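You operate a simulated robot arm through the tools that you are given. There is no shell and no other tool.

The job below is to be done with a simulated robot arm. You get a single attempt, and the scene is never put back.

TASK
Pack the coil that the slip names with one packing pad, close the carton, lay the slip in its pouch.
Fine: the carton on the bench, it stays in its place; the slip names the coil's length; the other coil and pads stay.

The check looks at the end state, three seconds after you hand in, the way a careful person would. Anything else that was tipped, shoved, dropped, spilled or broken makes it a failure.

THE ROBOT
A 6-joint arm with a two-finger gripper, fixed in place. Base frame: the origin is at the foot of the arm, x ahead of it, y to its left, z up. Units: m, rad, N and s.
Its first joint turns from -2.897 to 2.897 rad. Payload 2.45 kg.
Tool frame: the origin (TCP) lies between the finger pads and is the grasp point; the fingertips stand 0.02 m ahead of it; z points along the fingers, y is the line along which they close. The gripper opens to 0.14 m. The gripper's body begins 0.168 m behind the TCP.
Orientation is that of the tool frame in the base frame, as [roll, pitch, yaw] about the fixed x, y, z axes, in that order (R = Rz(yaw) Ry(pitch) Rx(roll)). With the fingers straight down and closing along the base's y, the tool's x points along the base's -x, its y along +y and its z along -z.

THE INTERFACE
- The arm moves only by the tool apply_moves. Its argument "increments" is a list of rows, each an object (a shift or turn left out is 0, a gripper value left out holds the last) with "delta_pos": the shift along the base's x, y, z in m, a list of three; "rotation": the turn, a rotation vector about the base's x, y, z in rad, a list of three; "hand": the opening in per cent of the stroke, from 0 (shut) to 100 (fully open). In form: [{"delta_pos": [tx, ty, tz], "rotation": [ax, ay, az], "hand": hand}, ...]. A call has 1 to 20 rows; each row shifts and turns the commanded pose from where the row before left it. A row lasts 0.2 s, in which the tool goes at most 0.05 m and 0.15 rad; a call with a longer step from one row to the next is refused whole, and so is a gripper value outside its range. Where a pose cannot be reached the arm comes as near as it can. A force on the tool above 40 N (or 10 N above the force at the start of the call, whichever is more), or a blocked arm, ends the call early, and 0.2 s more pass. Each finger travels about 0.045 m/s and halts on what it meets, pressing with about 28 N; the grip force reading is that of the motor and also rises with nothing between the fingers. The clock runs only during rows and for 0.2 s after the last one: add rows that do not move to give the fingers time. It gives the time, the measured TCP pose, the force on the tool (base axes), the opening and the grip force at its end, in the units of the frame above (readings bear some noise), with the torque about the TCP (base axes, N m) and any sound that the robot's microphone picked up.
- Cameras (640 x 400 px; columns grow to the right, rows downward): "scene" is fixed at [0.0429, -0.4921, 1.6538]; the picture's right is [0.54, -0.84, 0.00], its down [-0.36, -0.23, -0.90] and it looks along [0.76, 0.48, -0.43] (base axes); focal length 320 px, centre (320, 200). "wrist" rides on the gripper at [0.078, 0.011, -0.209] in the tool frame; the picture's right is [-0.14, 0.99, 0.00], its down [-0.92, -0.13, -0.37] and it looks along [-0.37, -0.05, 0.93] (tool axes); focal length 280 px, centre (320, 200). There is no depth. A picture from a camera that has moved, and an enlarged one, comes with that camera's place and axes in the base frame and with its lens. The place of the scene camera against the robot may be out by one fixed shift of up to 0.025 m in any direction.
- get_image(camera): a new picture of that camera. It takes no simulated time.
- enlarge(camera, box): a new picture of the part [left, top, right, bottom] of that camera's present view, enlarged. It takes no simulated time.
- finish_job(): hands the job in; it is judged then, once.

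Nothing tells you positions but the pictures and the camera data. Unless the task says otherwise, let go and move clear before handing in.

The tools are called after "Emit:" as name(argument=value, ...) on one line, values as JSON. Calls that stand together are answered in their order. apply_moves: Moves the arm, as the interface text tells. Its arguments: {"type":"object","properties":{"increments":{"type":"array"}},"required":["increments"]} The other tools are called the same way: get_image (camera) takes a picture; enlarge (camera, box) takes an enlarged picture of a part of a camera's view; finish_job () hands the job in.

At the start:

```text
time_s: 0.0
position: [0.5564, 0.1004, 1.4281]
tcp_rot: [-3.142, 0.0, 3.141]
force: [0.4, -0.2, -0.8]
wrist_torque: [0.0, 0.0, -0.05]
finger_gap: 0.1398
grasp_force: 0.1
```

scene: 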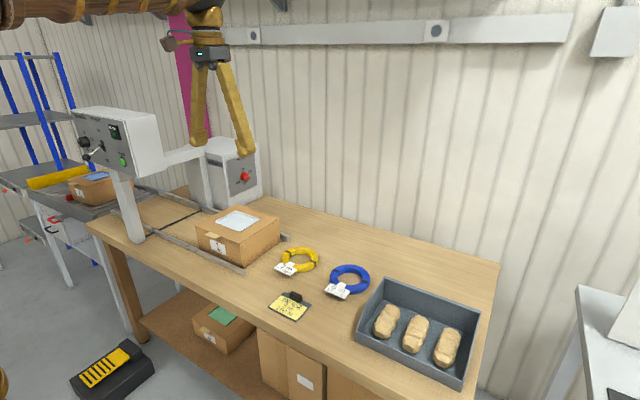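
wrist: 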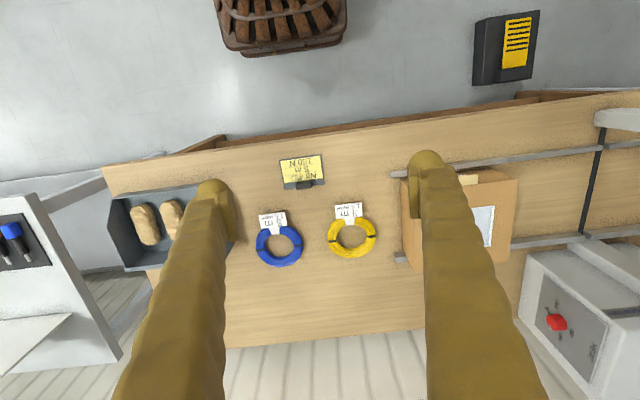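

I see a bench with a carton (its top seems to carry a pouch), a yellow coil and a blue coil with tags, a yellow slip with a clip, and a tray with three packing pads. I'll look closer at each one before I move.

Emit:
enlarge(camera="scene", box=[180, 190, 300, 280])

Emit:
enlarge(camera="scene", box=[260, 230, 380, 330])

Emit:
enlarge(camera="scene", box=[345, 265, 495, 395])

Emit:
enlarge(camera="wrist", box=[240, 140, 400, 280])

Emit:
enlarge(camera="wrist", box=[390, 140, 540, 280])

```text
4.44 times, centred on (240, 235) of scene
camera zoom: at [0.0429, -0.4921, 1.6538], right [0.54, -0.84, 0.0], down [-0.36, -0.23, -0.9], along [0.76, 0.48, -0.43], focal length 1424 px, centre (676, 44)
```

zoom: 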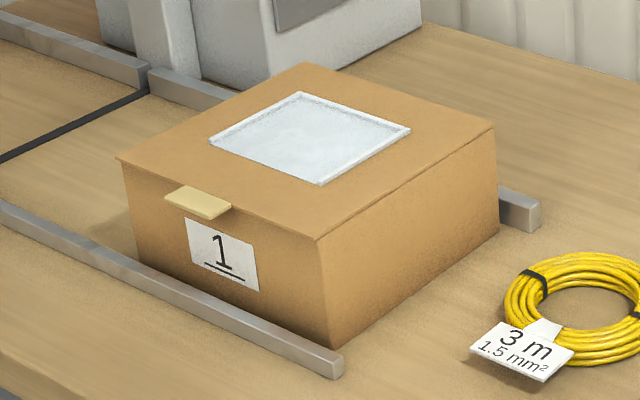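

```text
4.00 times, centred on (320, 280) of scene
camera zoom: at [0.0429, -0.4921, 1.6538], right [0.54, -0.84, 0.0], down [-0.36, -0.23, -0.9], along [0.76, 0.48, -0.43], focal length 1281 px, centre (320, -120)
```

zoom: 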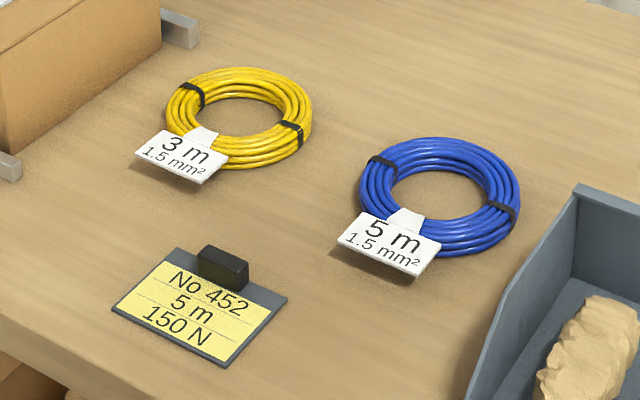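

```text
3.08 times, centred on (420, 330) of scene
camera zoom: at [0.0429, -0.4921, 1.6538], right [0.54, -0.84, 0.0], down [-0.36, -0.23, -0.9], along [0.76, 0.48, -0.43], focal length 986 px, centre (12, -200)
```

zoom: 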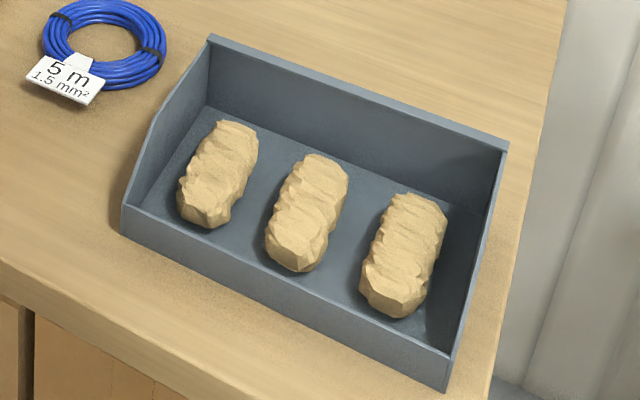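

```text
2.86 times, centred on (320, 210) of wrist
camera zoom: at [0.4788, 0.1108, 1.6386], right [0.14, 0.99, 0.0], down [0.92, -0.13, 0.37], along [0.37, -0.05, -0.93], focal length 801 px, centre (320, 171)
```

zoom: 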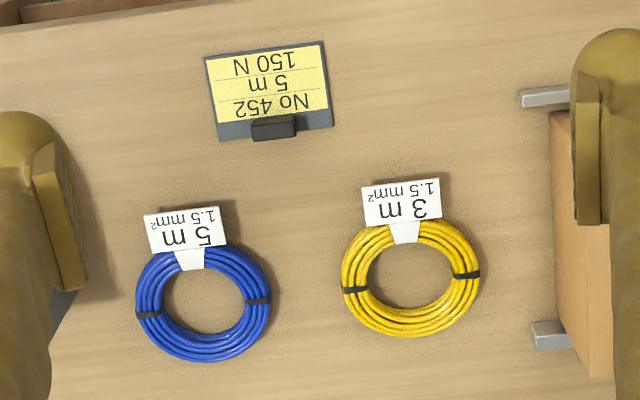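

```text
2.86 times, centred on (465, 210) of wrist
camera zoom: at [0.4788, 0.1108, 1.6386], right [0.14, 0.99, 0.0], down [0.92, -0.13, 0.37], along [0.37, -0.05, -0.93], focal length 801 px, centre (-94, 171)
```

zoom: 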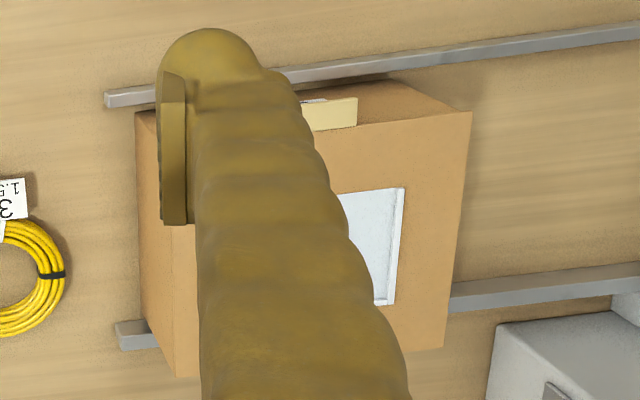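

The slip reads 5 m, which matches the blue coil, and the carton (label 1) is closed with a front tab and a pouch on its lid. I'll shift the hand sideways to get unobstructed wrist views and triangulate positions.

Emit:
apply_moves(increments=[{"delta_pos": [0, 0.05, 0]}, {"delta_pos": [0, 0.05, 0]}, {"delta_pos": [0, 0.05, 0]}, {"delta_pos": [0, 0.05, 0]}, {"delta_pos": [0, 0, 0]}])

Emit:
get_image(camera="wrist")

Emit:
get_image(camera="scene")

```text
time_s: 1.2
position: [0.5569, 0.2993, 1.4306]
tcp_rot: [-3.141, 0.003, 3.141]
force: [0.1, 0.6, -0.7]
wrist_torque: [0.0, -0.02, -0.01]
finger_gap: 0.14
grasp_force: 0.0
```

```text
taken
camera wrist: at [0.4787, 0.3088, 1.6402], right [0.14, 0.99, 0.0], down [0.92, -0.13, 0.37], along [0.37, -0.05, -0.93], focal length 280 px, centre (320, 200)
```

wrist: 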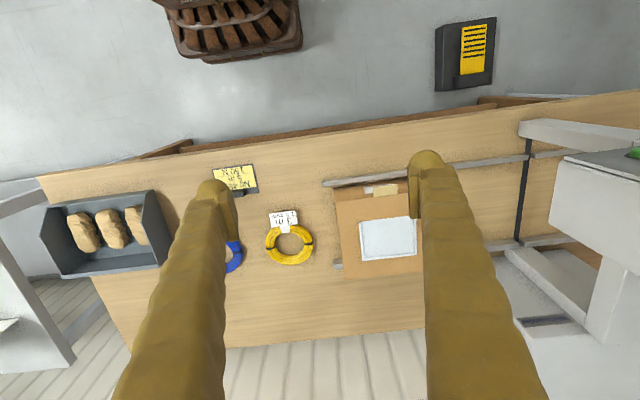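

```text
taken
```

scene: 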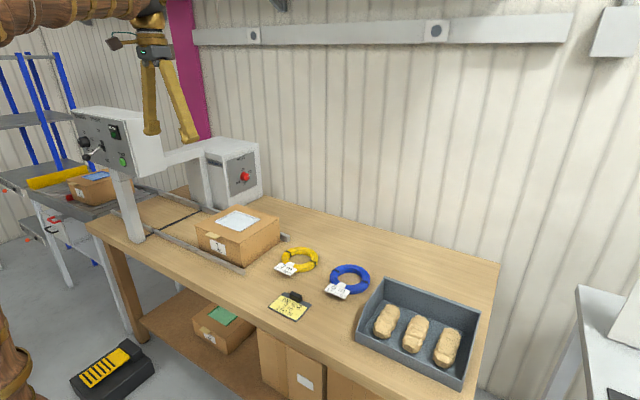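

The carton is now nearly fully in view from above. I'll enlarge it for measurements, and the rest as well.

Emit:
enlarge(camera="wrist", box=[310, 160, 440, 290])

Emit:
enlarge(camera="wrist", box=[30, 150, 330, 290])

```text
3.08 times, centred on (375, 225) of wrist
camera zoom: at [0.4787, 0.3088, 1.6402], right [0.14, 0.99, 0.0], down [0.92, -0.13, 0.37], along [0.37, -0.05, -0.93], focal length 863 px, centre (151, 123)
```

zoom: 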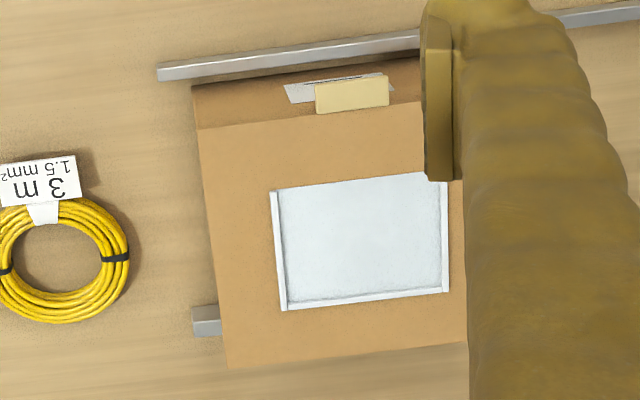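

```text
2.13 times, centred on (180, 220) of wrist
camera zoom: at [0.4787, 0.3088, 1.6402], right [0.14, 0.99, 0.0], down [0.92, -0.13, 0.37], along [0.37, -0.05, -0.93], focal length 598 px, centre (619, 157)
```

zoom: 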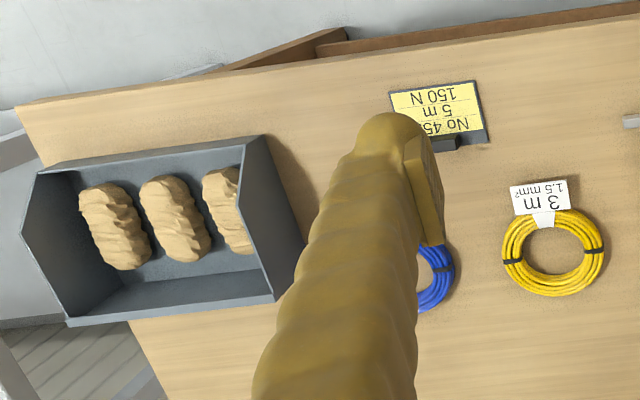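

The pouch is an open-fronted tray on the lid, and the lid's tab faces the robot at about x 0.73, y 0.44, z 0.97. I'll close the fingers and move lower in front of the carton for a more exact look at the tab.

Emit:
apply_moves(increments=[{"delta_pos": [0, 0.04, -0.03], "hand": 0}, {"delta_pos": [0, 0.04, -0.03]}, {"delta_pos": [0, 0.04, -0.03]}, {"delta_pos": [0, 0.02, -0.04]}, {"delta_pos": [0, 0, -0.04]}, {"delta_pos": [0, 0, -0.03]}, {"delta_pos": [0, 0, 0]}, {"delta_pos": [0, 0, 0]}, {"delta_pos": [0, 0, 0]}])

Emit:
get_image(camera="wrist")

Emit:
get_image(camera="scene")

```text
time_s: 3.2
position: [0.5606, 0.4393, 1.2301]
tcp_rot: [3.141, 0.001, -3.14]
force: [0.6, -0.3, 0.0]
wrist_torque: [-0.01, -0.01, 0.0]
finger_gap: 0.0
grasp_force: 27.5
```

```text
taken
camera wrist: at [0.4819, 0.4483, 1.4409], right [0.14, 0.99, 0.0], down [0.92, -0.13, 0.37], along [0.37, -0.05, -0.93], focal length 280 px, centre (320, 200)
```

wrist: 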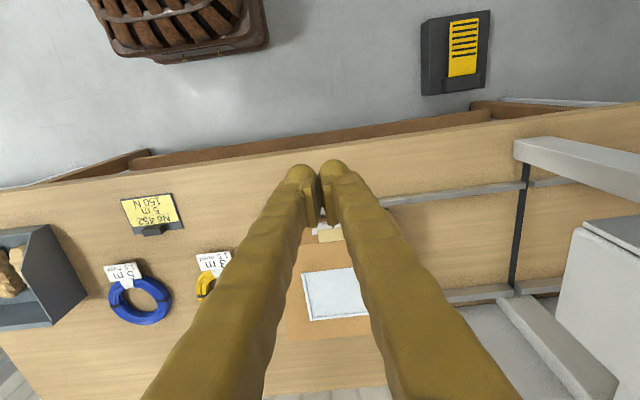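

```text
taken
```

scene: 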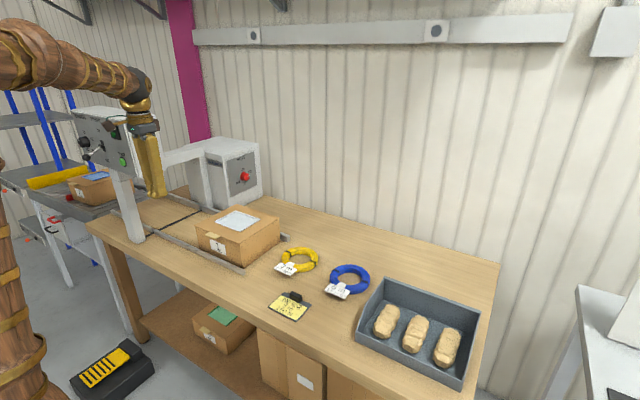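

Fingers are closed. I'll take enlargements from this pose to fix heights by triangulation.

Emit:
enlarge(camera="wrist", box=[90, 170, 250, 340])

Emit:
enlarge(camera="wrist", box=[270, 150, 410, 350])

Emit:
enlarge(camera="scene", box=[100, 80, 300, 280])

```text
2.35 times, centred on (170, 255) of wrist
camera zoom: at [0.4819, 0.4483, 1.4409], right [0.14, 0.99, 0.0], down [0.92, -0.13, 0.37], along [0.37, -0.05, -0.93], focal length 660 px, centre (673, 71)
```

zoom: 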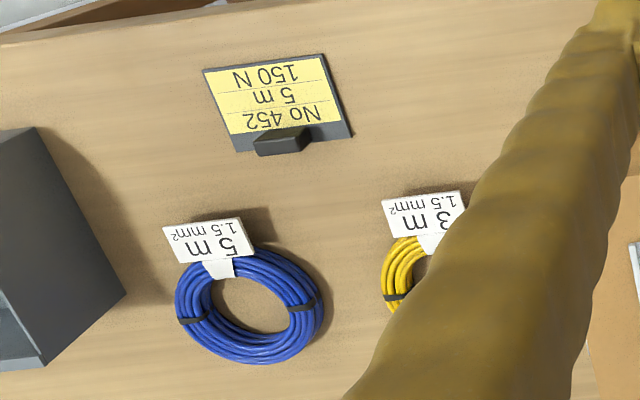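

```text
2.00 times, centred on (340, 250) of wrist
camera zoom: at [0.4819, 0.4483, 1.4409], right [0.14, 0.99, 0.0], down [0.92, -0.13, 0.37], along [0.37, -0.05, -0.93], focal length 561 px, centre (280, 100)
```

zoom: 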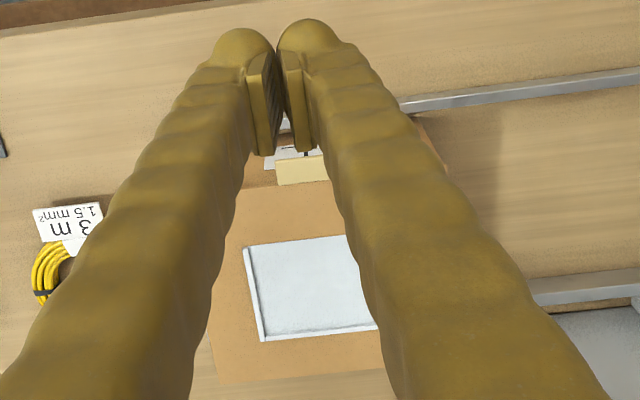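

```text
2.00 times, centred on (200, 180) of scene
camera zoom: at [0.0429, -0.4921, 1.6538], right [0.54, -0.84, 0.0], down [-0.36, -0.23, -0.9], along [0.76, 0.48, -0.43], focal length 641 px, centre (560, 240)
```

zoom: 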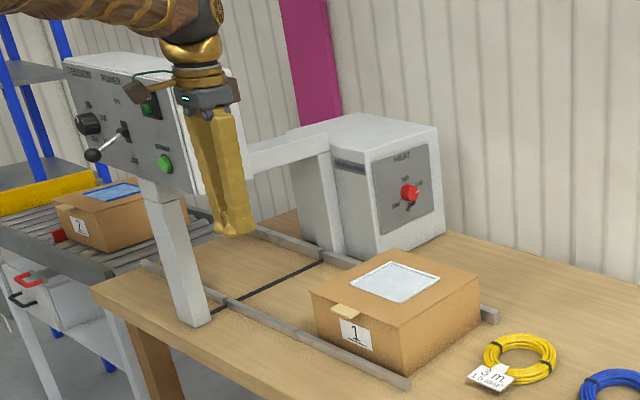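

Bench surface comes out near z≈0.85 and the carton top near z≈0.975–0.98. I'll open the fingers and go lower to see the tab between them.

Emit:
apply_moves(increments=[{"delta_pos": [-0.02, 0, -0.03], "hand": 100}, {"delta_pos": [-0.02, 0, -0.03]}, {"delta_pos": [-0.01, 0, -0.03]}, {"delta_pos": [0, 0, -0.02]}, {"delta_pos": [0, 0, 0]}, {"delta_pos": [0, 0, 0]}, {"delta_pos": [0, 0, 0]}, {"delta_pos": [0, 0, 0]}])

Emit:
get_image(camera="wrist")

Emit:
enlarge(camera="wrist", box=[230, 170, 430, 370])

```text
time_s: 5.0
position: [0.5081, 0.439, 1.1213]
tcp_rot: [3.142, -0.001, -3.14]
force: [-0.2, -0.2, -0.9]
wrist_torque: [-0.01, 0.0, -0.01]
finger_gap: 0.1401
grasp_force: 0.0
```

```text
taken
camera wrist: at [0.43, 0.4487, 1.3306], right [0.14, 0.99, 0.0], down [0.92, -0.13, 0.37], along [0.37, -0.05, -0.93], focal length 280 px, centre (320, 200)
```

wrist: 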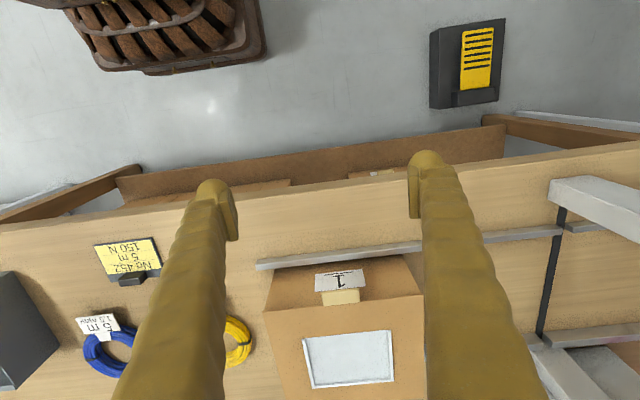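

```text
2.00 times, centred on (330, 270) of wrist
camera zoom: at [0.43, 0.4487, 1.3306], right [0.14, 0.99, 0.0], down [0.92, -0.13, 0.37], along [0.37, -0.05, -0.93], focal length 561 px, centre (300, 60)
```

zoom: 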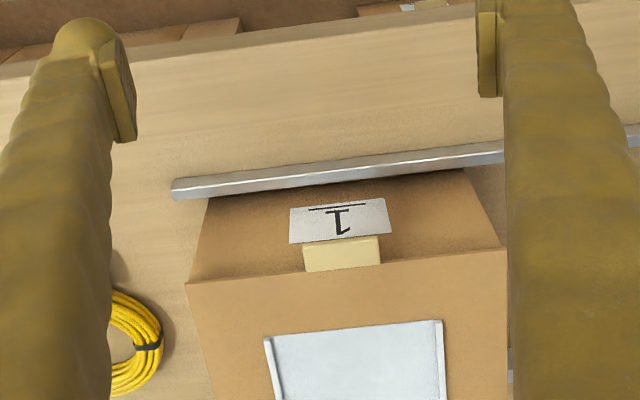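

Tab measured at x≈0.729–0.753, y≈0.409–0.469, top at z≈0.972; the carton's lid spans x 0.753–0.999, y 0.309–0.569. I'll close the fingers and pitch the tool towards horizontal so the tips can lift the tab from underneath.

Emit:
apply_moves(increments=[{"delta_pos": [0.01, 0, -0.005], "rotation": [0, -0.14, 0], "hand": 0}, {"delta_pos": [0.01, 0, -0.005], "rotation": [0, -0.14, 0]}, {"delta_pos": [0.01, 0, -0.005], "rotation": [0, -0.14, 0]}, {"delta_pos": [0.01, 0, -0.005], "rotation": [0, -0.14, 0]}, {"delta_pos": [0.01, 0, -0.005], "rotation": [0, -0.14, 0]}, {"delta_pos": [0.01, 0, -0.005], "rotation": [0, -0.14, 0]}, {"delta_pos": [0.01, 0, -0.005], "rotation": [0, -0.14, 0]}, {"delta_pos": [0.01, 0, -0.005], "rotation": [0, -0.14, 0]}, {"delta_pos": [0.01, 0, -0.005], "rotation": [0, -0.14, 0]}, {"delta_pos": [0.01, 0, -0.005], "rotation": [0, -0.14, 0]}, {"delta_pos": [0, 0, 0]}])

Emit:
get_image(camera="wrist")

Emit:
get_image(camera="scene")

```text
time_s: 7.4
position: [0.6072, 0.4414, 1.0689]
tcp_rot: [3.139, 1.401, 3.14]
force: [-0.1, -0.1, 0.0]
wrist_torque: [-0.01, -0.01, 0.03]
finger_gap: 0.0
grasp_force: 28.0
```

```text
taken
camera wrist: at [0.388, 0.4506, 1.0278], right [0.02, 0.99, 0.14], down [-0.21, -0.13, 0.97], along [0.98, -0.05, 0.2], focal length 280 px, centre (320, 200)
```

wrist: 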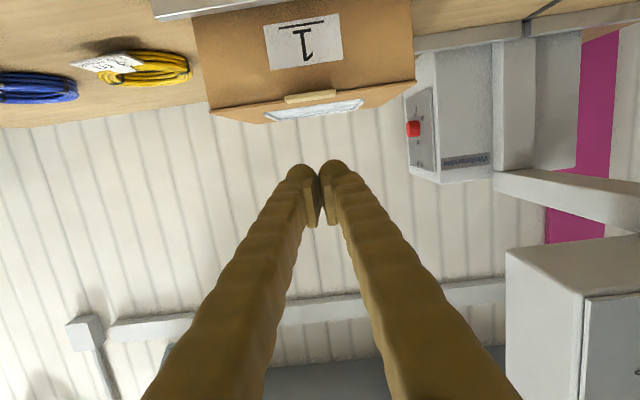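

```text
taken
```

scene: 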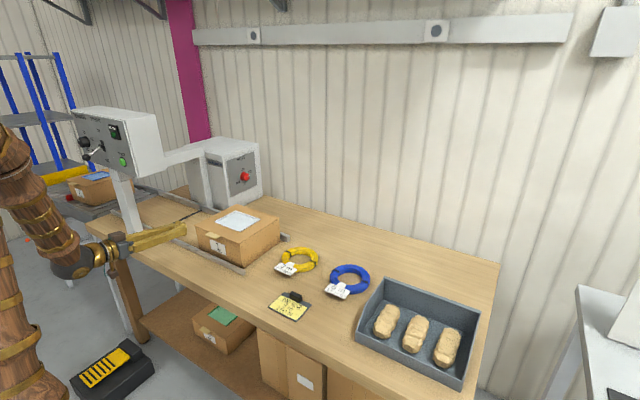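

The tool is now nearly horizontal, facing the carton's front. I'll enlarge the tab (the picture is upside down) to get its underside height.

Emit:
enlarge(camera="wrist", box=[190, 0, 420, 130])

Emit:
enlarge(camera="wrist", box=[270, 70, 350, 120])

```text
2.78 times, centred on (305, 65) of wrist
camera zoom: at [0.388, 0.4506, 1.0278], right [0.02, 0.99, 0.14], down [-0.21, -0.13, 0.97], along [0.98, -0.05, 0.2], focal length 780 px, centre (362, 576)
```

zoom: 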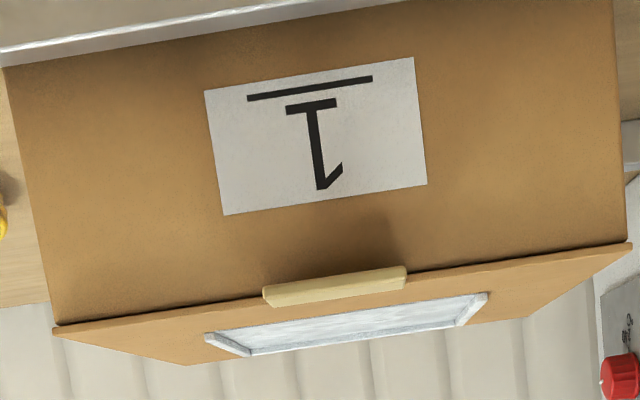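

```text
8.00 times, centred on (310, 95) of wrist
camera zoom: at [0.388, 0.4506, 1.0278], right [0.02, 0.99, 0.14], down [-0.21, -0.13, 0.97], along [0.98, -0.05, 0.2], focal length 2243 px, centre (400, 1040)
```

zoom: 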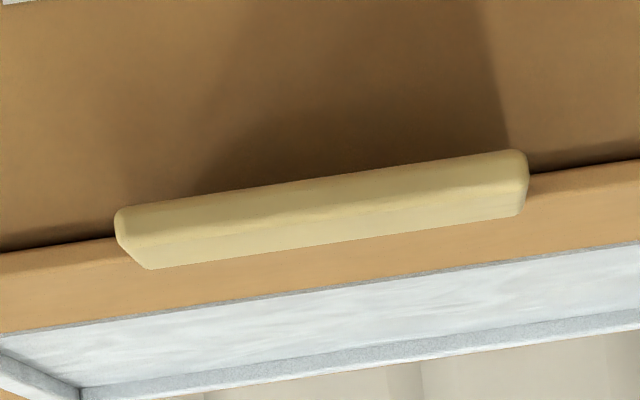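

The tab's underside is at about z≈0.97. I'll drop the fingertips below that height, then advance under the tab without touching the carton face.

Emit:
apply_moves(increments=[{"delta_pos": [0, -0.001, -0.045]}, {"delta_pos": [0, -0.001, -0.045]}, {"delta_pos": [0, 0, -0.037]}, {"delta_pos": [0, 0, 0]}, {"delta_pos": [0.03, 0, 0]}, {"delta_pos": [0.03, 0, 0]}, {"delta_pos": [0.02, 0, 0]}, {"delta_pos": [0.01, 0, 0]}, {"delta_pos": [0, 0, 0]}])

Emit:
get_image(camera="wrist")

Emit:
enlarge(camera="scene", box=[130, 180, 290, 280])

```text
time_s: 9.4
position: [0.6968, 0.4392, 0.9389]
tcp_rot: [-3.142, 1.4, 3.141]
force: [0.1, 0.1, 0.0]
wrist_torque: [0.02, 0.0, -0.01]
finger_gap: 0.0002
grasp_force: 28.2
```

```text
taken
camera wrist: at [0.4778, 0.448, 0.8997], right [0.02, 0.99, 0.14], down [-0.21, -0.13, 0.97], along [0.98, -0.05, 0.2], focal length 280 px, centre (320, 200)
```

wrist: 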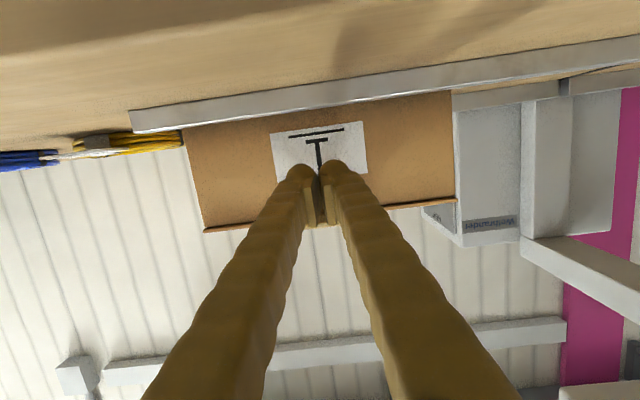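

```text
4.00 times, centred on (210, 230) of scene
camera zoom: at [0.0429, -0.4921, 1.6538], right [0.54, -0.84, 0.0], down [-0.36, -0.23, -0.9], along [0.76, 0.48, -0.43], focal length 1281 px, centre (760, 80)
```

zoom: 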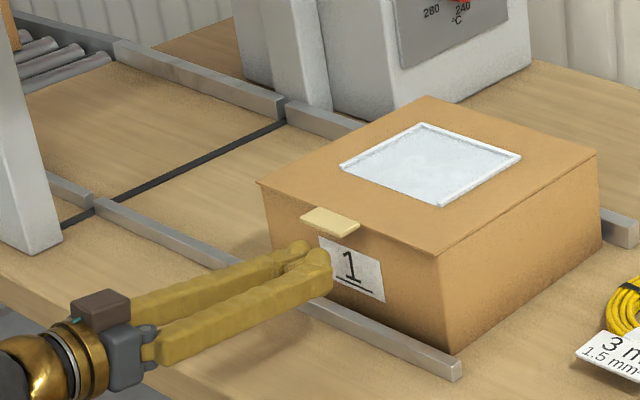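

Emit:
enlarge(camera="wrist", box=[270, 140, 390, 240])

Emit:
enlarge(camera="scene", box=[180, 220, 240, 260])

```text
4.00 times, centred on (330, 190) of wrist
camera zoom: at [0.4778, 0.448, 0.8997], right [0.02, 0.99, 0.14], down [-0.21, -0.13, 0.97], along [0.98, -0.05, 0.2], focal length 1122 px, centre (280, 240)
```

zoom: 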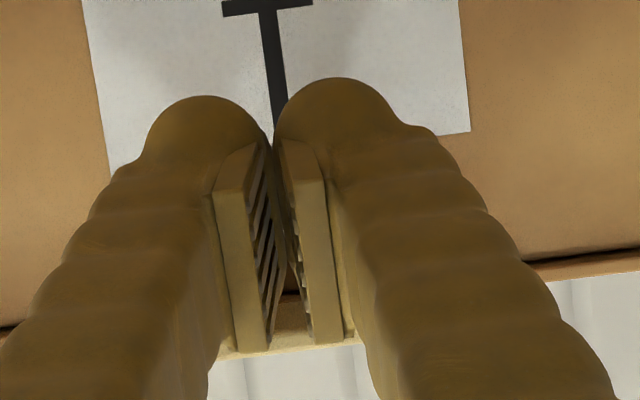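

```text
10.00 times, centred on (210, 240) of scene
camera zoom: at [0.0429, -0.4921, 1.6538], right [0.54, -0.84, 0.0], down [-0.36, -0.23, -0.9], along [0.76, 0.48, -0.43], focal length 3203 px, centre (1420, -200)
```

zoom: 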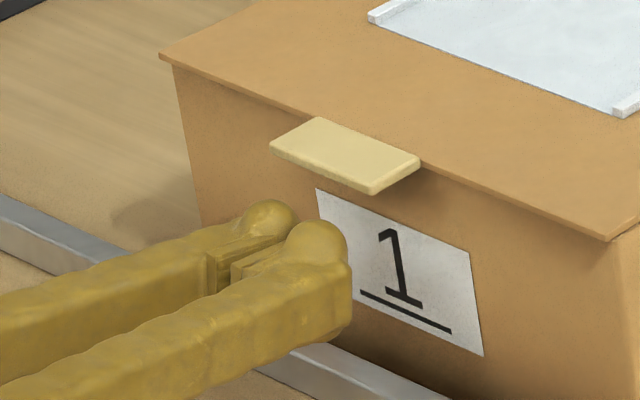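

The fingertips sit just below and in front of the tab. I'll advance about 24 mm under it and then lift slowly, watching the force.

Emit:
apply_moves(increments=[{"delta_pos": [0.012, 0, 0]}, {"delta_pos": [0.012, 0, 0]}, {"delta_pos": [0, 0, 0]}])

Emit:
enlarge(camera="scene", box=[180, 210, 260, 260])

```text
time_s: 10.2
position: [0.7212, 0.4387, 0.9408]
tcp_rot: [-3.141, 1.399, -3.141]
force: [-0.2, 0.2, -0.1]
wrist_torque: [0.02, -0.02, -0.03]
finger_gap: 0.0
grasp_force: 28.2
```

```text
8.00 times, centred on (220, 235) of scene
camera zoom: at [0.0429, -0.4921, 1.6538], right [0.54, -0.84, 0.0], down [-0.36, -0.23, -0.9], along [0.76, 0.48, -0.43], focal length 2563 px, centre (1120, -80)
```

zoom: 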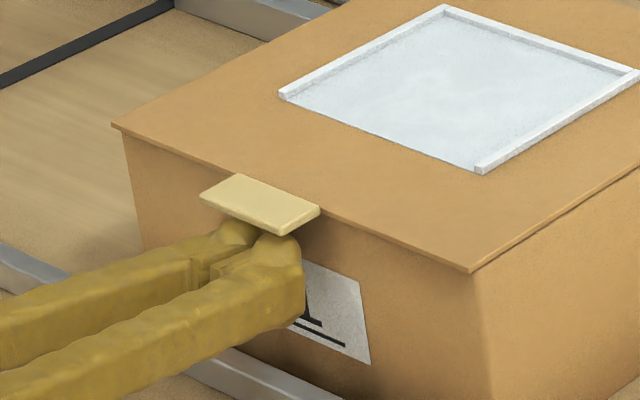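

The tips are under the tab with no contact force. Now lifting gently.

Emit:
apply_moves(increments=[{"delta_pos": [0, 0, 0.01]}, {"delta_pos": [0, 0, 0.01]}, {"delta_pos": [0, 0, 0.01]}, {"delta_pos": [0, 0, 0.01]}, {"delta_pos": [0, 0, 0.01]}, {"delta_pos": [0, 0, 0]}])

Emit:
enlarge(camera="scene", box=[160, 180, 300, 280])

```text
time_s: 11.6
position: [0.7218, 0.4392, 0.9925]
tcp_rot: [-3.141, 1.401, 3.142]
force: [0.1, -0.2, -0.7]
wrist_torque: [0.0, 0.03, -0.03]
finger_gap: 0.0059
grasp_force: 28.6
```

```text
4.00 times, centred on (230, 230) of scene
camera zoom: at [0.0429, -0.4921, 1.6538], right [0.54, -0.84, 0.0], down [-0.36, -0.23, -0.9], along [0.76, 0.48, -0.43], focal length 1281 px, centre (680, 80)
```

zoom: 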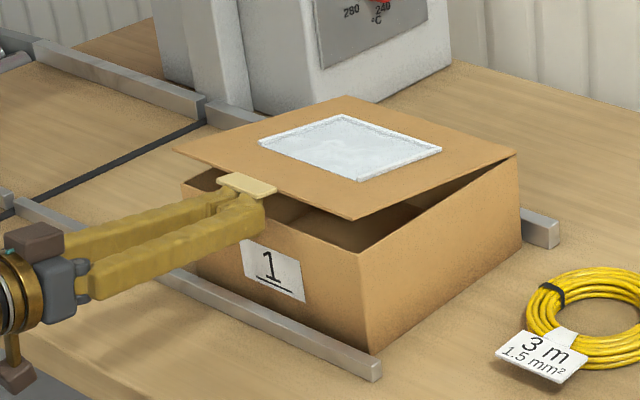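

Emit:
enlarge(camera="scene", box=[195, 210, 245, 245])

Emit:
enlarge(camera="wrist", box=[250, 100, 410, 260])

```text
11.43 times, centred on (220, 228) of scene
camera zoom: at [0.0429, -0.4921, 1.6538], right [0.54, -0.84, 0.0], down [-0.36, -0.23, -0.9], along [0.76, 0.48, -0.43], focal length 3661 px, centre (1463, -114)
```

zoom: 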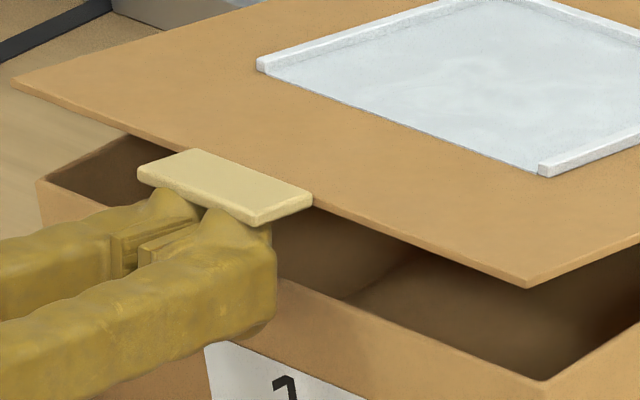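

```text
2.50 times, centred on (330, 180) of wrist
camera zoom: at [0.5029, 0.449, 0.9523], right [0.02, 0.99, 0.14], down [-0.21, -0.13, 0.97], along [0.98, -0.05, 0.2], focal length 701 px, centre (295, 250)
```

zoom: 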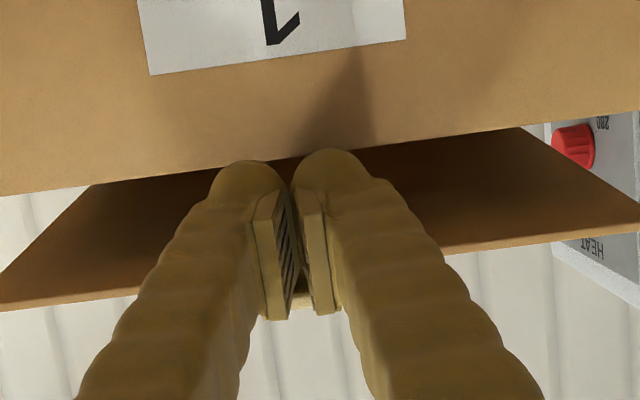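

The lid hinges at the back and is rising. I'll follow its arc, sliding the fingertips beneath it up to about 60°.

Emit:
apply_moves(increments=[{"delta_pos": [0.0098, 0, 0.0233]}, {"delta_pos": [0.0097, 0, 0.0232]}, {"delta_pos": [0.0158, 0, 0.016]}, {"delta_pos": [0.0157, 0, 0.016]}, {"delta_pos": [0.0156, 0, 0.0136]}, {"delta_pos": [0.0155, 0, 0.0135]}, {"delta_pos": [0.0155, 0, 0.012]}, {"delta_pos": [0.0155, 0, 0.0119]}, {"delta_pos": [0, 0, 0]}])

Emit:
get_image(camera="scene")

Emit:
get_image(camera="wrist")

```text
time_s: 13.6
position: [0.8341, 0.4396, 1.121]
tcp_rot: [-3.141, 1.401, 3.141]
force: [-0.9, -0.2, 0.1]
wrist_torque: [0.02, -0.01, -0.04]
finger_gap: 0.006
grasp_force: 27.7
```

```text
taken
```

scene: 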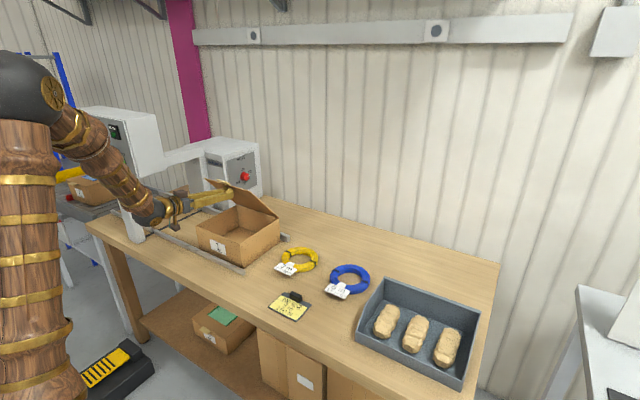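

```text
taken
camera wrist: at [0.6149, 0.4493, 1.08], right [0.02, 0.99, 0.14], down [-0.21, -0.13, 0.97], along [0.98, -0.05, 0.2], focal length 280 px, centre (320, 200)
```

wrist: 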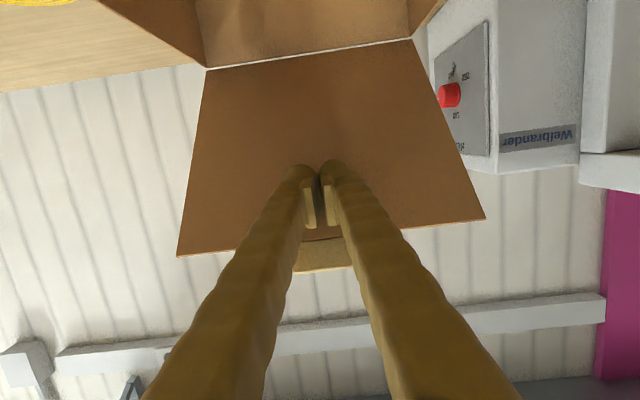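

The lid is at about 50° and the carton hasn't moved. Continuing to push it up towards vertical.

Emit:
apply_moves(increments=[{"delta_pos": [0.0157, 0, 0.011]}, {"delta_pos": [0.0157, 0, 0.011]}, {"delta_pos": [0.0174, 0, 0.0081]}, {"delta_pos": [0.0174, 0, 0.0081]}, {"delta_pos": [0.0185, 0, 0.005]}, {"delta_pos": [0.0185, 0, 0.005]}, {"delta_pos": [0, 0, 0]}])

Emit:
get_image(camera="scene")

Emit:
get_image(camera="wrist")

```text
time_s: 15.2
position: [0.9359, 0.4387, 1.1687]
tcp_rot: [3.141, 1.399, -3.141]
force: [0.3, -0.1, -0.7]
wrist_torque: [-0.02, -0.01, -0.01]
finger_gap: 0.0061
grasp_force: 27.3
```

```text
taken
```

scene: 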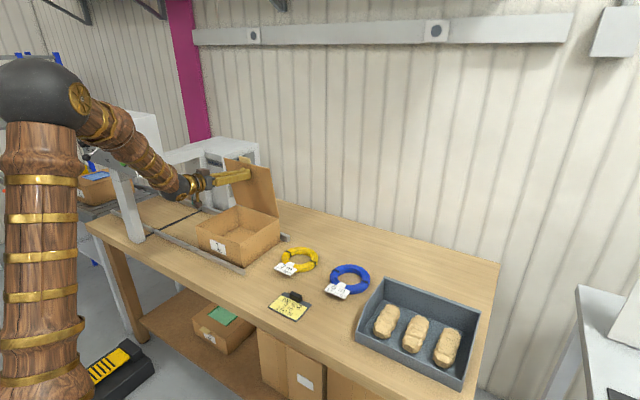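

```text
taken
camera wrist: at [0.717, 0.4479, 1.1283], right [0.02, 0.99, 0.14], down [-0.21, -0.13, 0.97], along [0.98, -0.05, 0.2], focal length 280 px, centre (320, 200)
```

wrist: 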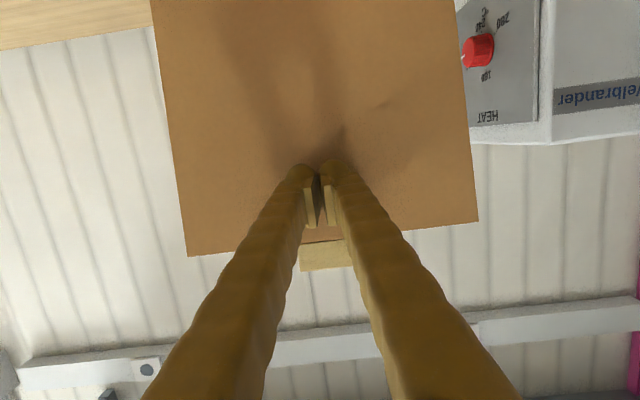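

The lid is at about 80°. I'll back off slightly to see whether it stays put by itself.

Emit:
apply_moves(increments=[{"delta_pos": [-0.01, 0, 0]}, {"delta_pos": [-0.01, 0, 0]}, {"delta_pos": [0, 0, 0]}, {"delta_pos": [0, 0, 0]}])

Emit:
enlarge(camera="scene", box=[170, 130, 310, 270])

Emit:
get_image(camera="wrist")

```text
time_s: 16.2
position: [0.9177, 0.4393, 1.1695]
tcp_rot: [-3.141, 1.401, 3.141]
force: [-0.8, 0.2, 0.2]
wrist_torque: [-0.01, -0.01, 0.03]
finger_gap: 0.0059
grasp_force: 28.0
```

```text
2.86 times, centred on (240, 200) of scene
camera zoom: at [0.0429, -0.4921, 1.6538], right [0.54, -0.84, 0.0], down [-0.36, -0.23, -0.9], along [0.76, 0.48, -0.43], focal length 915 px, centre (549, 200)
```

zoom: 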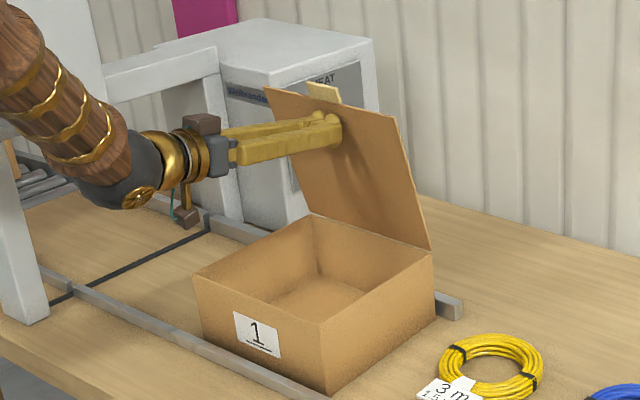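

```text
taken
camera wrist: at [0.6989, 0.4489, 1.1282], right [0.02, 0.99, 0.14], down [-0.21, -0.13, 0.97], along [0.98, -0.05, 0.2], focal length 280 px, centre (320, 200)
```

wrist: 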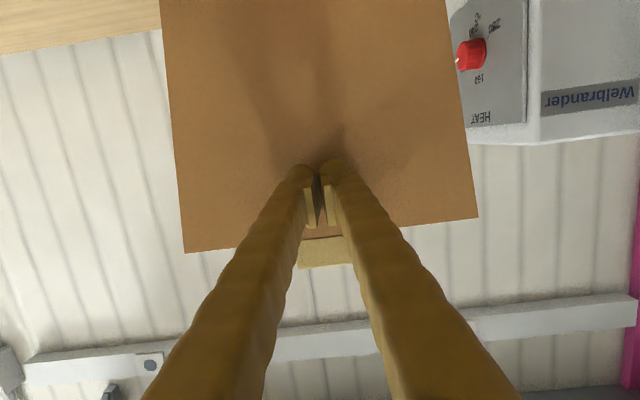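

The lid leans on the fingers, so it has to pass vertical to stay open. I'll push slowly past 90° and watch where it settles.

Emit:
apply_moves(increments=[{"delta_pos": [0.015, 0, 0.002]}, {"delta_pos": [0.015, 0, 0.001]}, {"delta_pos": [0.012, 0, 0.001]}, {"delta_pos": [0.012, 0, 0]}, {"delta_pos": [0.01, 0, 0]}, {"delta_pos": [0.01, 0, 0]}, {"delta_pos": [0, 0, 0]}, {"delta_pos": [0, 0, 0]}])

Emit:
enlarge(camera="scene", box=[170, 130, 310, 270])

Emit:
get_image(camera="wrist")

```text
time_s: 18.0
position: [0.9924, 0.4383, 1.1739]
tcp_rot: [3.14, 1.399, 3.14]
force: [0.3, 0.5, 0.2]
wrist_torque: [0.02, -0.01, -0.01]
finger_gap: 0.0
grasp_force: 27.8
```

```text
2.86 times, centred on (240, 200) of scene
camera zoom: at [0.0429, -0.4921, 1.6538], right [0.54, -0.84, 0.0], down [-0.36, -0.23, -0.9], along [0.76, 0.48, -0.43], focal length 915 px, centre (549, 200)
```

zoom: 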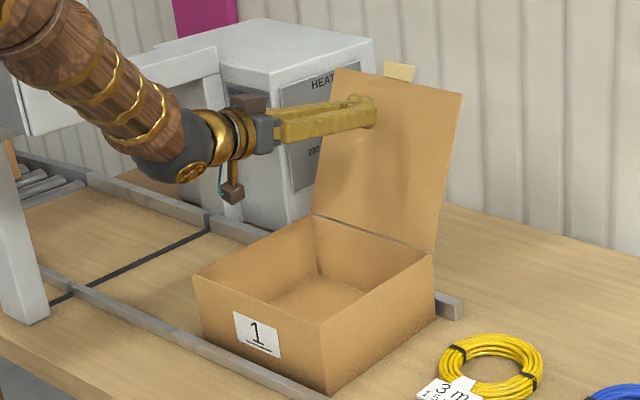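

```text
taken
camera wrist: at [0.7731, 0.449, 1.133], right [0.02, 0.99, 0.14], down [-0.21, -0.13, 0.97], along [0.98, -0.05, 0.2], focal length 280 px, centre (320, 200)
```

wrist: 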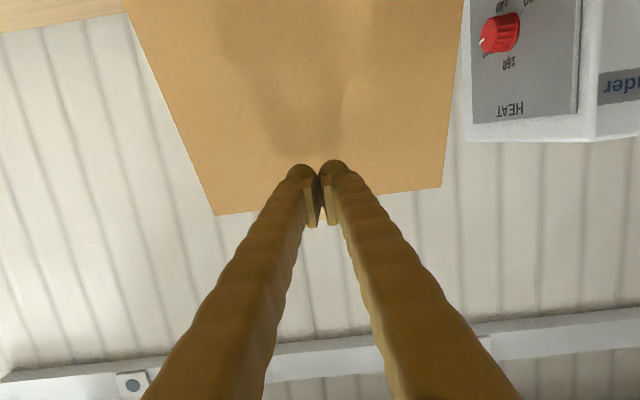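

The lid rests open at about 111°. I'll retract the fingers, swing the tool back to vertical well clear of the carton, and look inside.

Emit:
apply_moves(increments=[{"delta_pos": [-0.03, 0, 0]}, {"delta_pos": [-0.045, 0, 0.01]}, {"delta_pos": [-0.045, 0, 0.02]}, {"delta_pos": [-0.045, 0, 0.02]}, {"delta_pos": [-0.045, 0, 0.02]}, {"delta_pos": [-0.04, 0, 0.02], "rotation": [0, 0.14, 0]}, {"delta_pos": [-0.03, 0, 0.02], "rotation": [0, 0.14, 0]}, {"delta_pos": [-0.02, 0, 0.01], "rotation": [0, 0.14, 0]}, {"delta_pos": [0, 0, 0], "rotation": [0, 0.14, 0]}, {"delta_pos": [0, 0, 0], "rotation": [0, 0.14, 0]}, {"delta_pos": [0, 0, 0], "rotation": [0, 0.14, 0]}, {"delta_pos": [0, 0, 0], "rotation": [0, 0.14, 0], "hand": 100}, {"delta_pos": [0, 0, 0], "rotation": [0, 0.14, 0]}, {"delta_pos": [0, 0, 0], "rotation": [0, 0.14, 0]}, {"delta_pos": [0, 0, 0], "rotation": [0, 0.14, 0]}, {"delta_pos": [0, 0, 0]}, {"delta_pos": [0, 0, 0]}, {"delta_pos": [0, 0, 0]}])

Emit:
get_image(camera="wrist")

Emit:
get_image(camera="scene")

```text
time_s: 21.8
position: [0.6926, 0.4373, 1.2943]
tcp_rot: [-3.141, 0.0, 3.141]
force: [0.1, -0.2, -0.2]
wrist_torque: [0.02, 0.01, 0.01]
finger_gap: 0.1402
grasp_force: 0.1
```

```text
taken
camera wrist: at [0.6129, 0.4482, 1.5034], right [0.14, 0.99, 0.0], down [0.92, -0.13, 0.37], along [0.36, -0.05, -0.93], focal length 280 px, centre (320, 200)
```

wrist: 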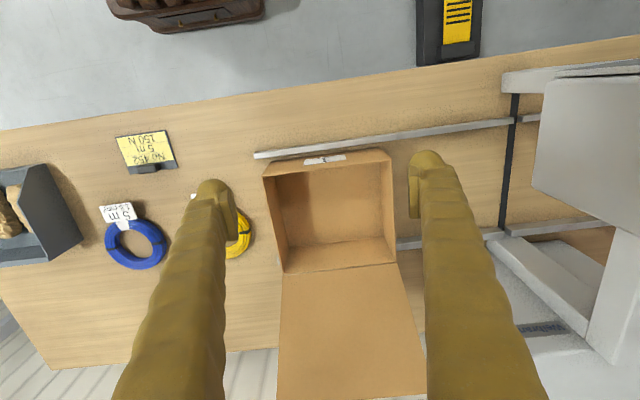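

```text
taken
```

scene: 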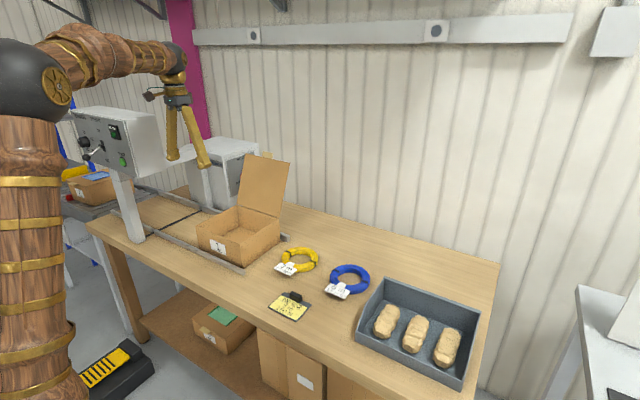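

The carton is open, empty and in place. Next I move over to the blue coil for a precise look.

Emit:
apply_moves(increments=[{"delta_pos": [0, -0.045, 0]}, {"delta_pos": [0, -0.05, 0]}, {"delta_pos": [0, -0.05, 0]}, {"delta_pos": [0, -0.05, 0]}, {"delta_pos": [0, -0.05, 0]}, {"delta_pos": [0, -0.05, 0]}, {"delta_pos": [0, -0.05, 0]}, {"delta_pos": [0, -0.05, -0.01]}, {"delta_pos": [0.01, -0.05, -0.02]}, {"delta_pos": [0.02, -0.045, -0.03]}, {"delta_pos": [0.02, -0.03, -0.03]}, {"delta_pos": [0, 0, 0]}])

Emit:
get_image(camera="wrist")

Emit:
enlarge(camera="wrist", box=[220, 130, 420, 330])

```text
refused: row 8 steps farther than a row can; nothing moved
```

```text
taken
camera wrist: at [0.6129, 0.4482, 1.5034], right [0.14, 0.99, 0.0], down [0.92, -0.13, 0.37], along [0.36, -0.05, -0.93], focal length 280 px, centre (320, 200)
```

wrist: 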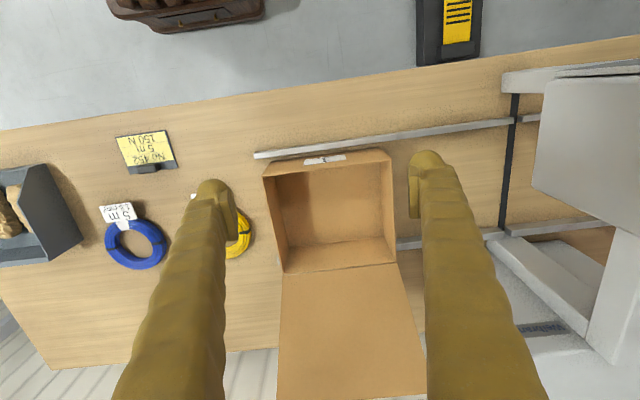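

```text
2.00 times, centred on (320, 230) of wrist
camera zoom: at [0.6129, 0.4482, 1.5034], right [0.14, 0.99, 0.0], down [0.92, -0.13, 0.37], along [0.36, -0.05, -0.93], focal length 561 px, centre (320, 140)
```

zoom: 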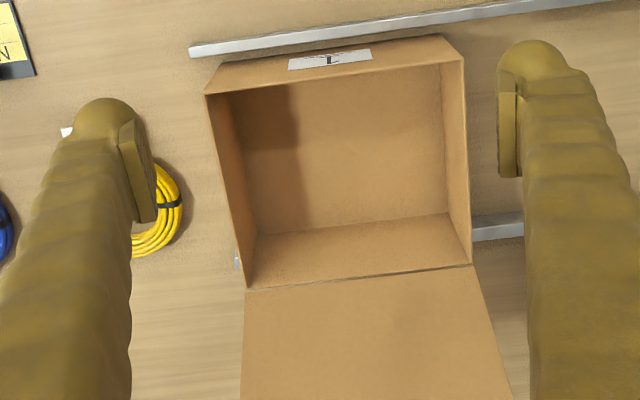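

The move was refused for step length, so nothing moved. I'll resend it with shorter steps; the carton interior reads about x 0.762–0.993, y 0.314–0.564.

Emit:
apply_moves(increments=[{"delta_pos": [0, -0.04, 0]}, {"delta_pos": [0, -0.048, 0]}, {"delta_pos": [0, -0.048, 0]}, {"delta_pos": [0, -0.048, 0]}, {"delta_pos": [0, -0.048, 0]}, {"delta_pos": [0, -0.048, 0]}, {"delta_pos": [0, -0.048, 0]}, {"delta_pos": [0, -0.048, 0]}, {"delta_pos": [0.01, -0.045, 0]}, {"delta_pos": [0.01, -0.045, 0]}, {"delta_pos": [0.02, -0.035, -0.02]}, {"delta_pos": [0.02, -0.02, -0.03]}, {"delta_pos": [0, 0, -0.04]}, {"delta_pos": [0, 0, 0]}])

Emit:
get_image(camera="wrist")

Emit:
enlarge(camera="wrist", box=[220, 130, 420, 330])

```text
time_s: 24.8
position: [0.751, -0.0858, 1.2049]
tcp_rot: [3.141, -0.001, 3.142]
force: [-0.2, -0.1, 0.2]
wrist_torque: [-0.03, 0.02, -0.02]
finger_gap: 0.1398
grasp_force: 0.0
```

```text
taken
camera wrist: at [0.6729, -0.0754, 1.414], right [0.14, 0.99, 0.0], down [0.92, -0.13, 0.37], along [0.37, -0.05, -0.93], focal length 280 px, centre (320, 200)
```

wrist: 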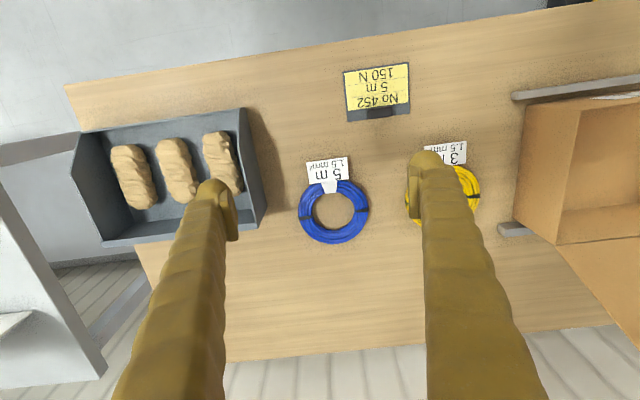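

```text
2.00 times, centred on (320, 230) of wrist
camera zoom: at [0.6729, -0.0754, 1.414], right [0.14, 0.99, 0.0], down [0.92, -0.13, 0.37], along [0.37, -0.05, -0.93], focal length 561 px, centre (320, 140)
```

zoom: 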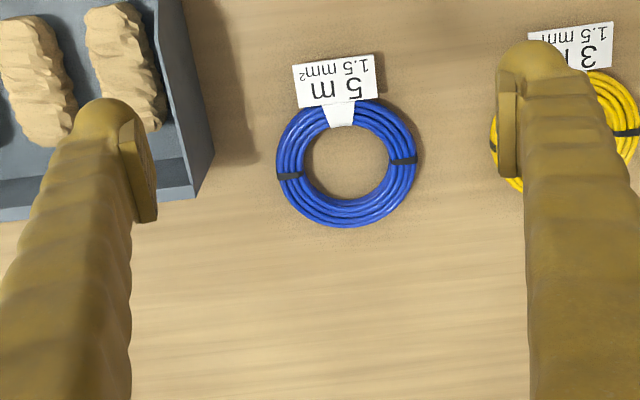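

Blue coil centre is at about (0.923, −0.082), ring radius ≈0.061, band ≈0.030 wide, with the tag pointing towards the robot. I'll grip its near-right (−x,−y) quarter with the fingers straddling the ring, so I turn the tool −45° and hover above.

Emit:
apply_moves(increments=[{"delta_pos": [0.02, -0.005, -0.02], "rotation": [0, 0, -0.131], "hand": 43}, {"delta_pos": [0.02, -0.005, -0.03], "rotation": [0, 0, -0.131]}, {"delta_pos": [0.02, -0.008, -0.03], "rotation": [0, 0, -0.131]}, {"delta_pos": [0.02, -0.007, -0.03], "rotation": [0, 0, -0.131]}, {"delta_pos": [0.025, -0.007, -0.03], "rotation": [0, 0, -0.131]}, {"delta_pos": [0.024, -0.007, -0.03], "rotation": [0, 0, -0.13]}, {"delta_pos": [0, 0, -0.03]}, {"delta_pos": [0, 0, 0]}])

Emit:
get_image(camera="wrist")

Emit:
enlarge(camera="scene", box=[250, 200, 410, 320])

```text
time_s: 26.6
position: [0.8795, -0.1225, 1.0049]
tcp_rot: [3.141, 0.0, 2.357]
force: [-1.1, 1.0, -0.2]
wrist_torque: [0.0, 0.03, 0.02]
finger_gap: 0.0602
grasp_force: 0.1
```

```text
taken
camera wrist: at [0.8319, -0.0602, 1.2146], right [0.8, 0.6, 0.0], down [0.56, -0.74, 0.37], along [0.22, -0.29, -0.93], focal length 280 px, centre (320, 200)
```

wrist: 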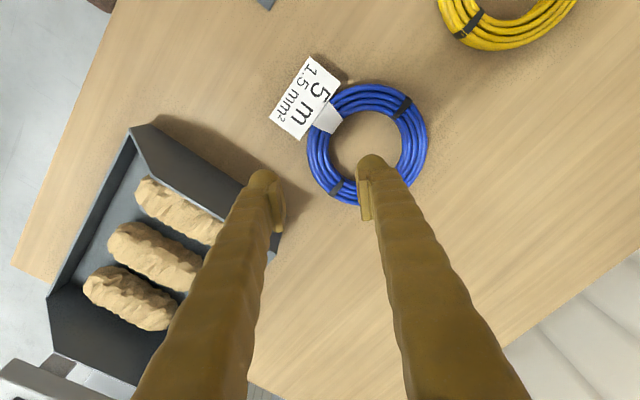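

```text
3.33 times, centred on (330, 260) of scene
camera zoom: at [0.0429, -0.4921, 1.6538], right [0.54, -0.84, 0.0], down [-0.36, -0.23, -0.9], along [0.76, 0.48, -0.43], focal length 1068 px, centre (287, 0)
```

zoom: 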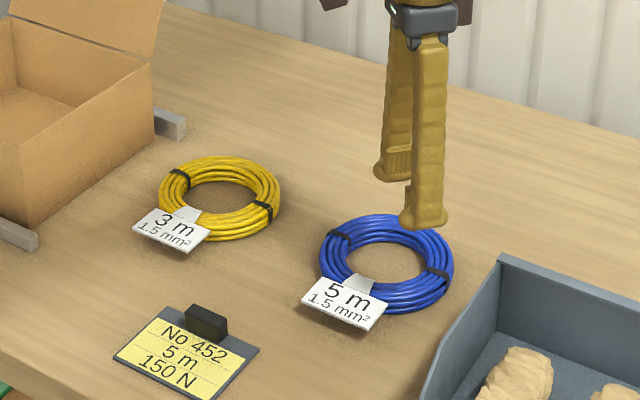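

Emit:
enlarge(camera="wrist", box=[250, 50, 450, 250])

```text
2.00 times, centred on (350, 150) of wrist
camera zoom: at [0.8319, -0.0602, 1.2146], right [0.8, 0.6, 0.0], down [0.56, -0.74, 0.37], along [0.22, -0.29, -0.93], focal length 561 px, centre (260, 300)
```

zoom: 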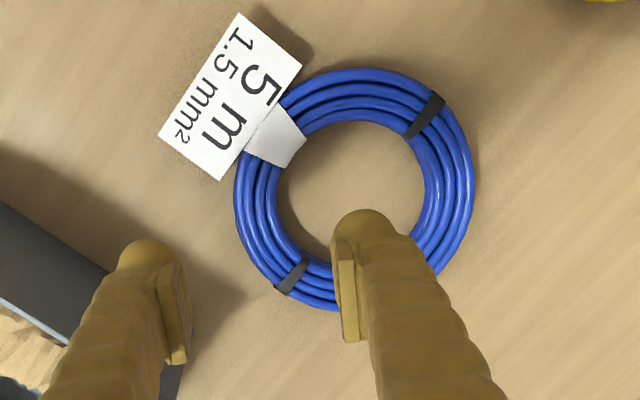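

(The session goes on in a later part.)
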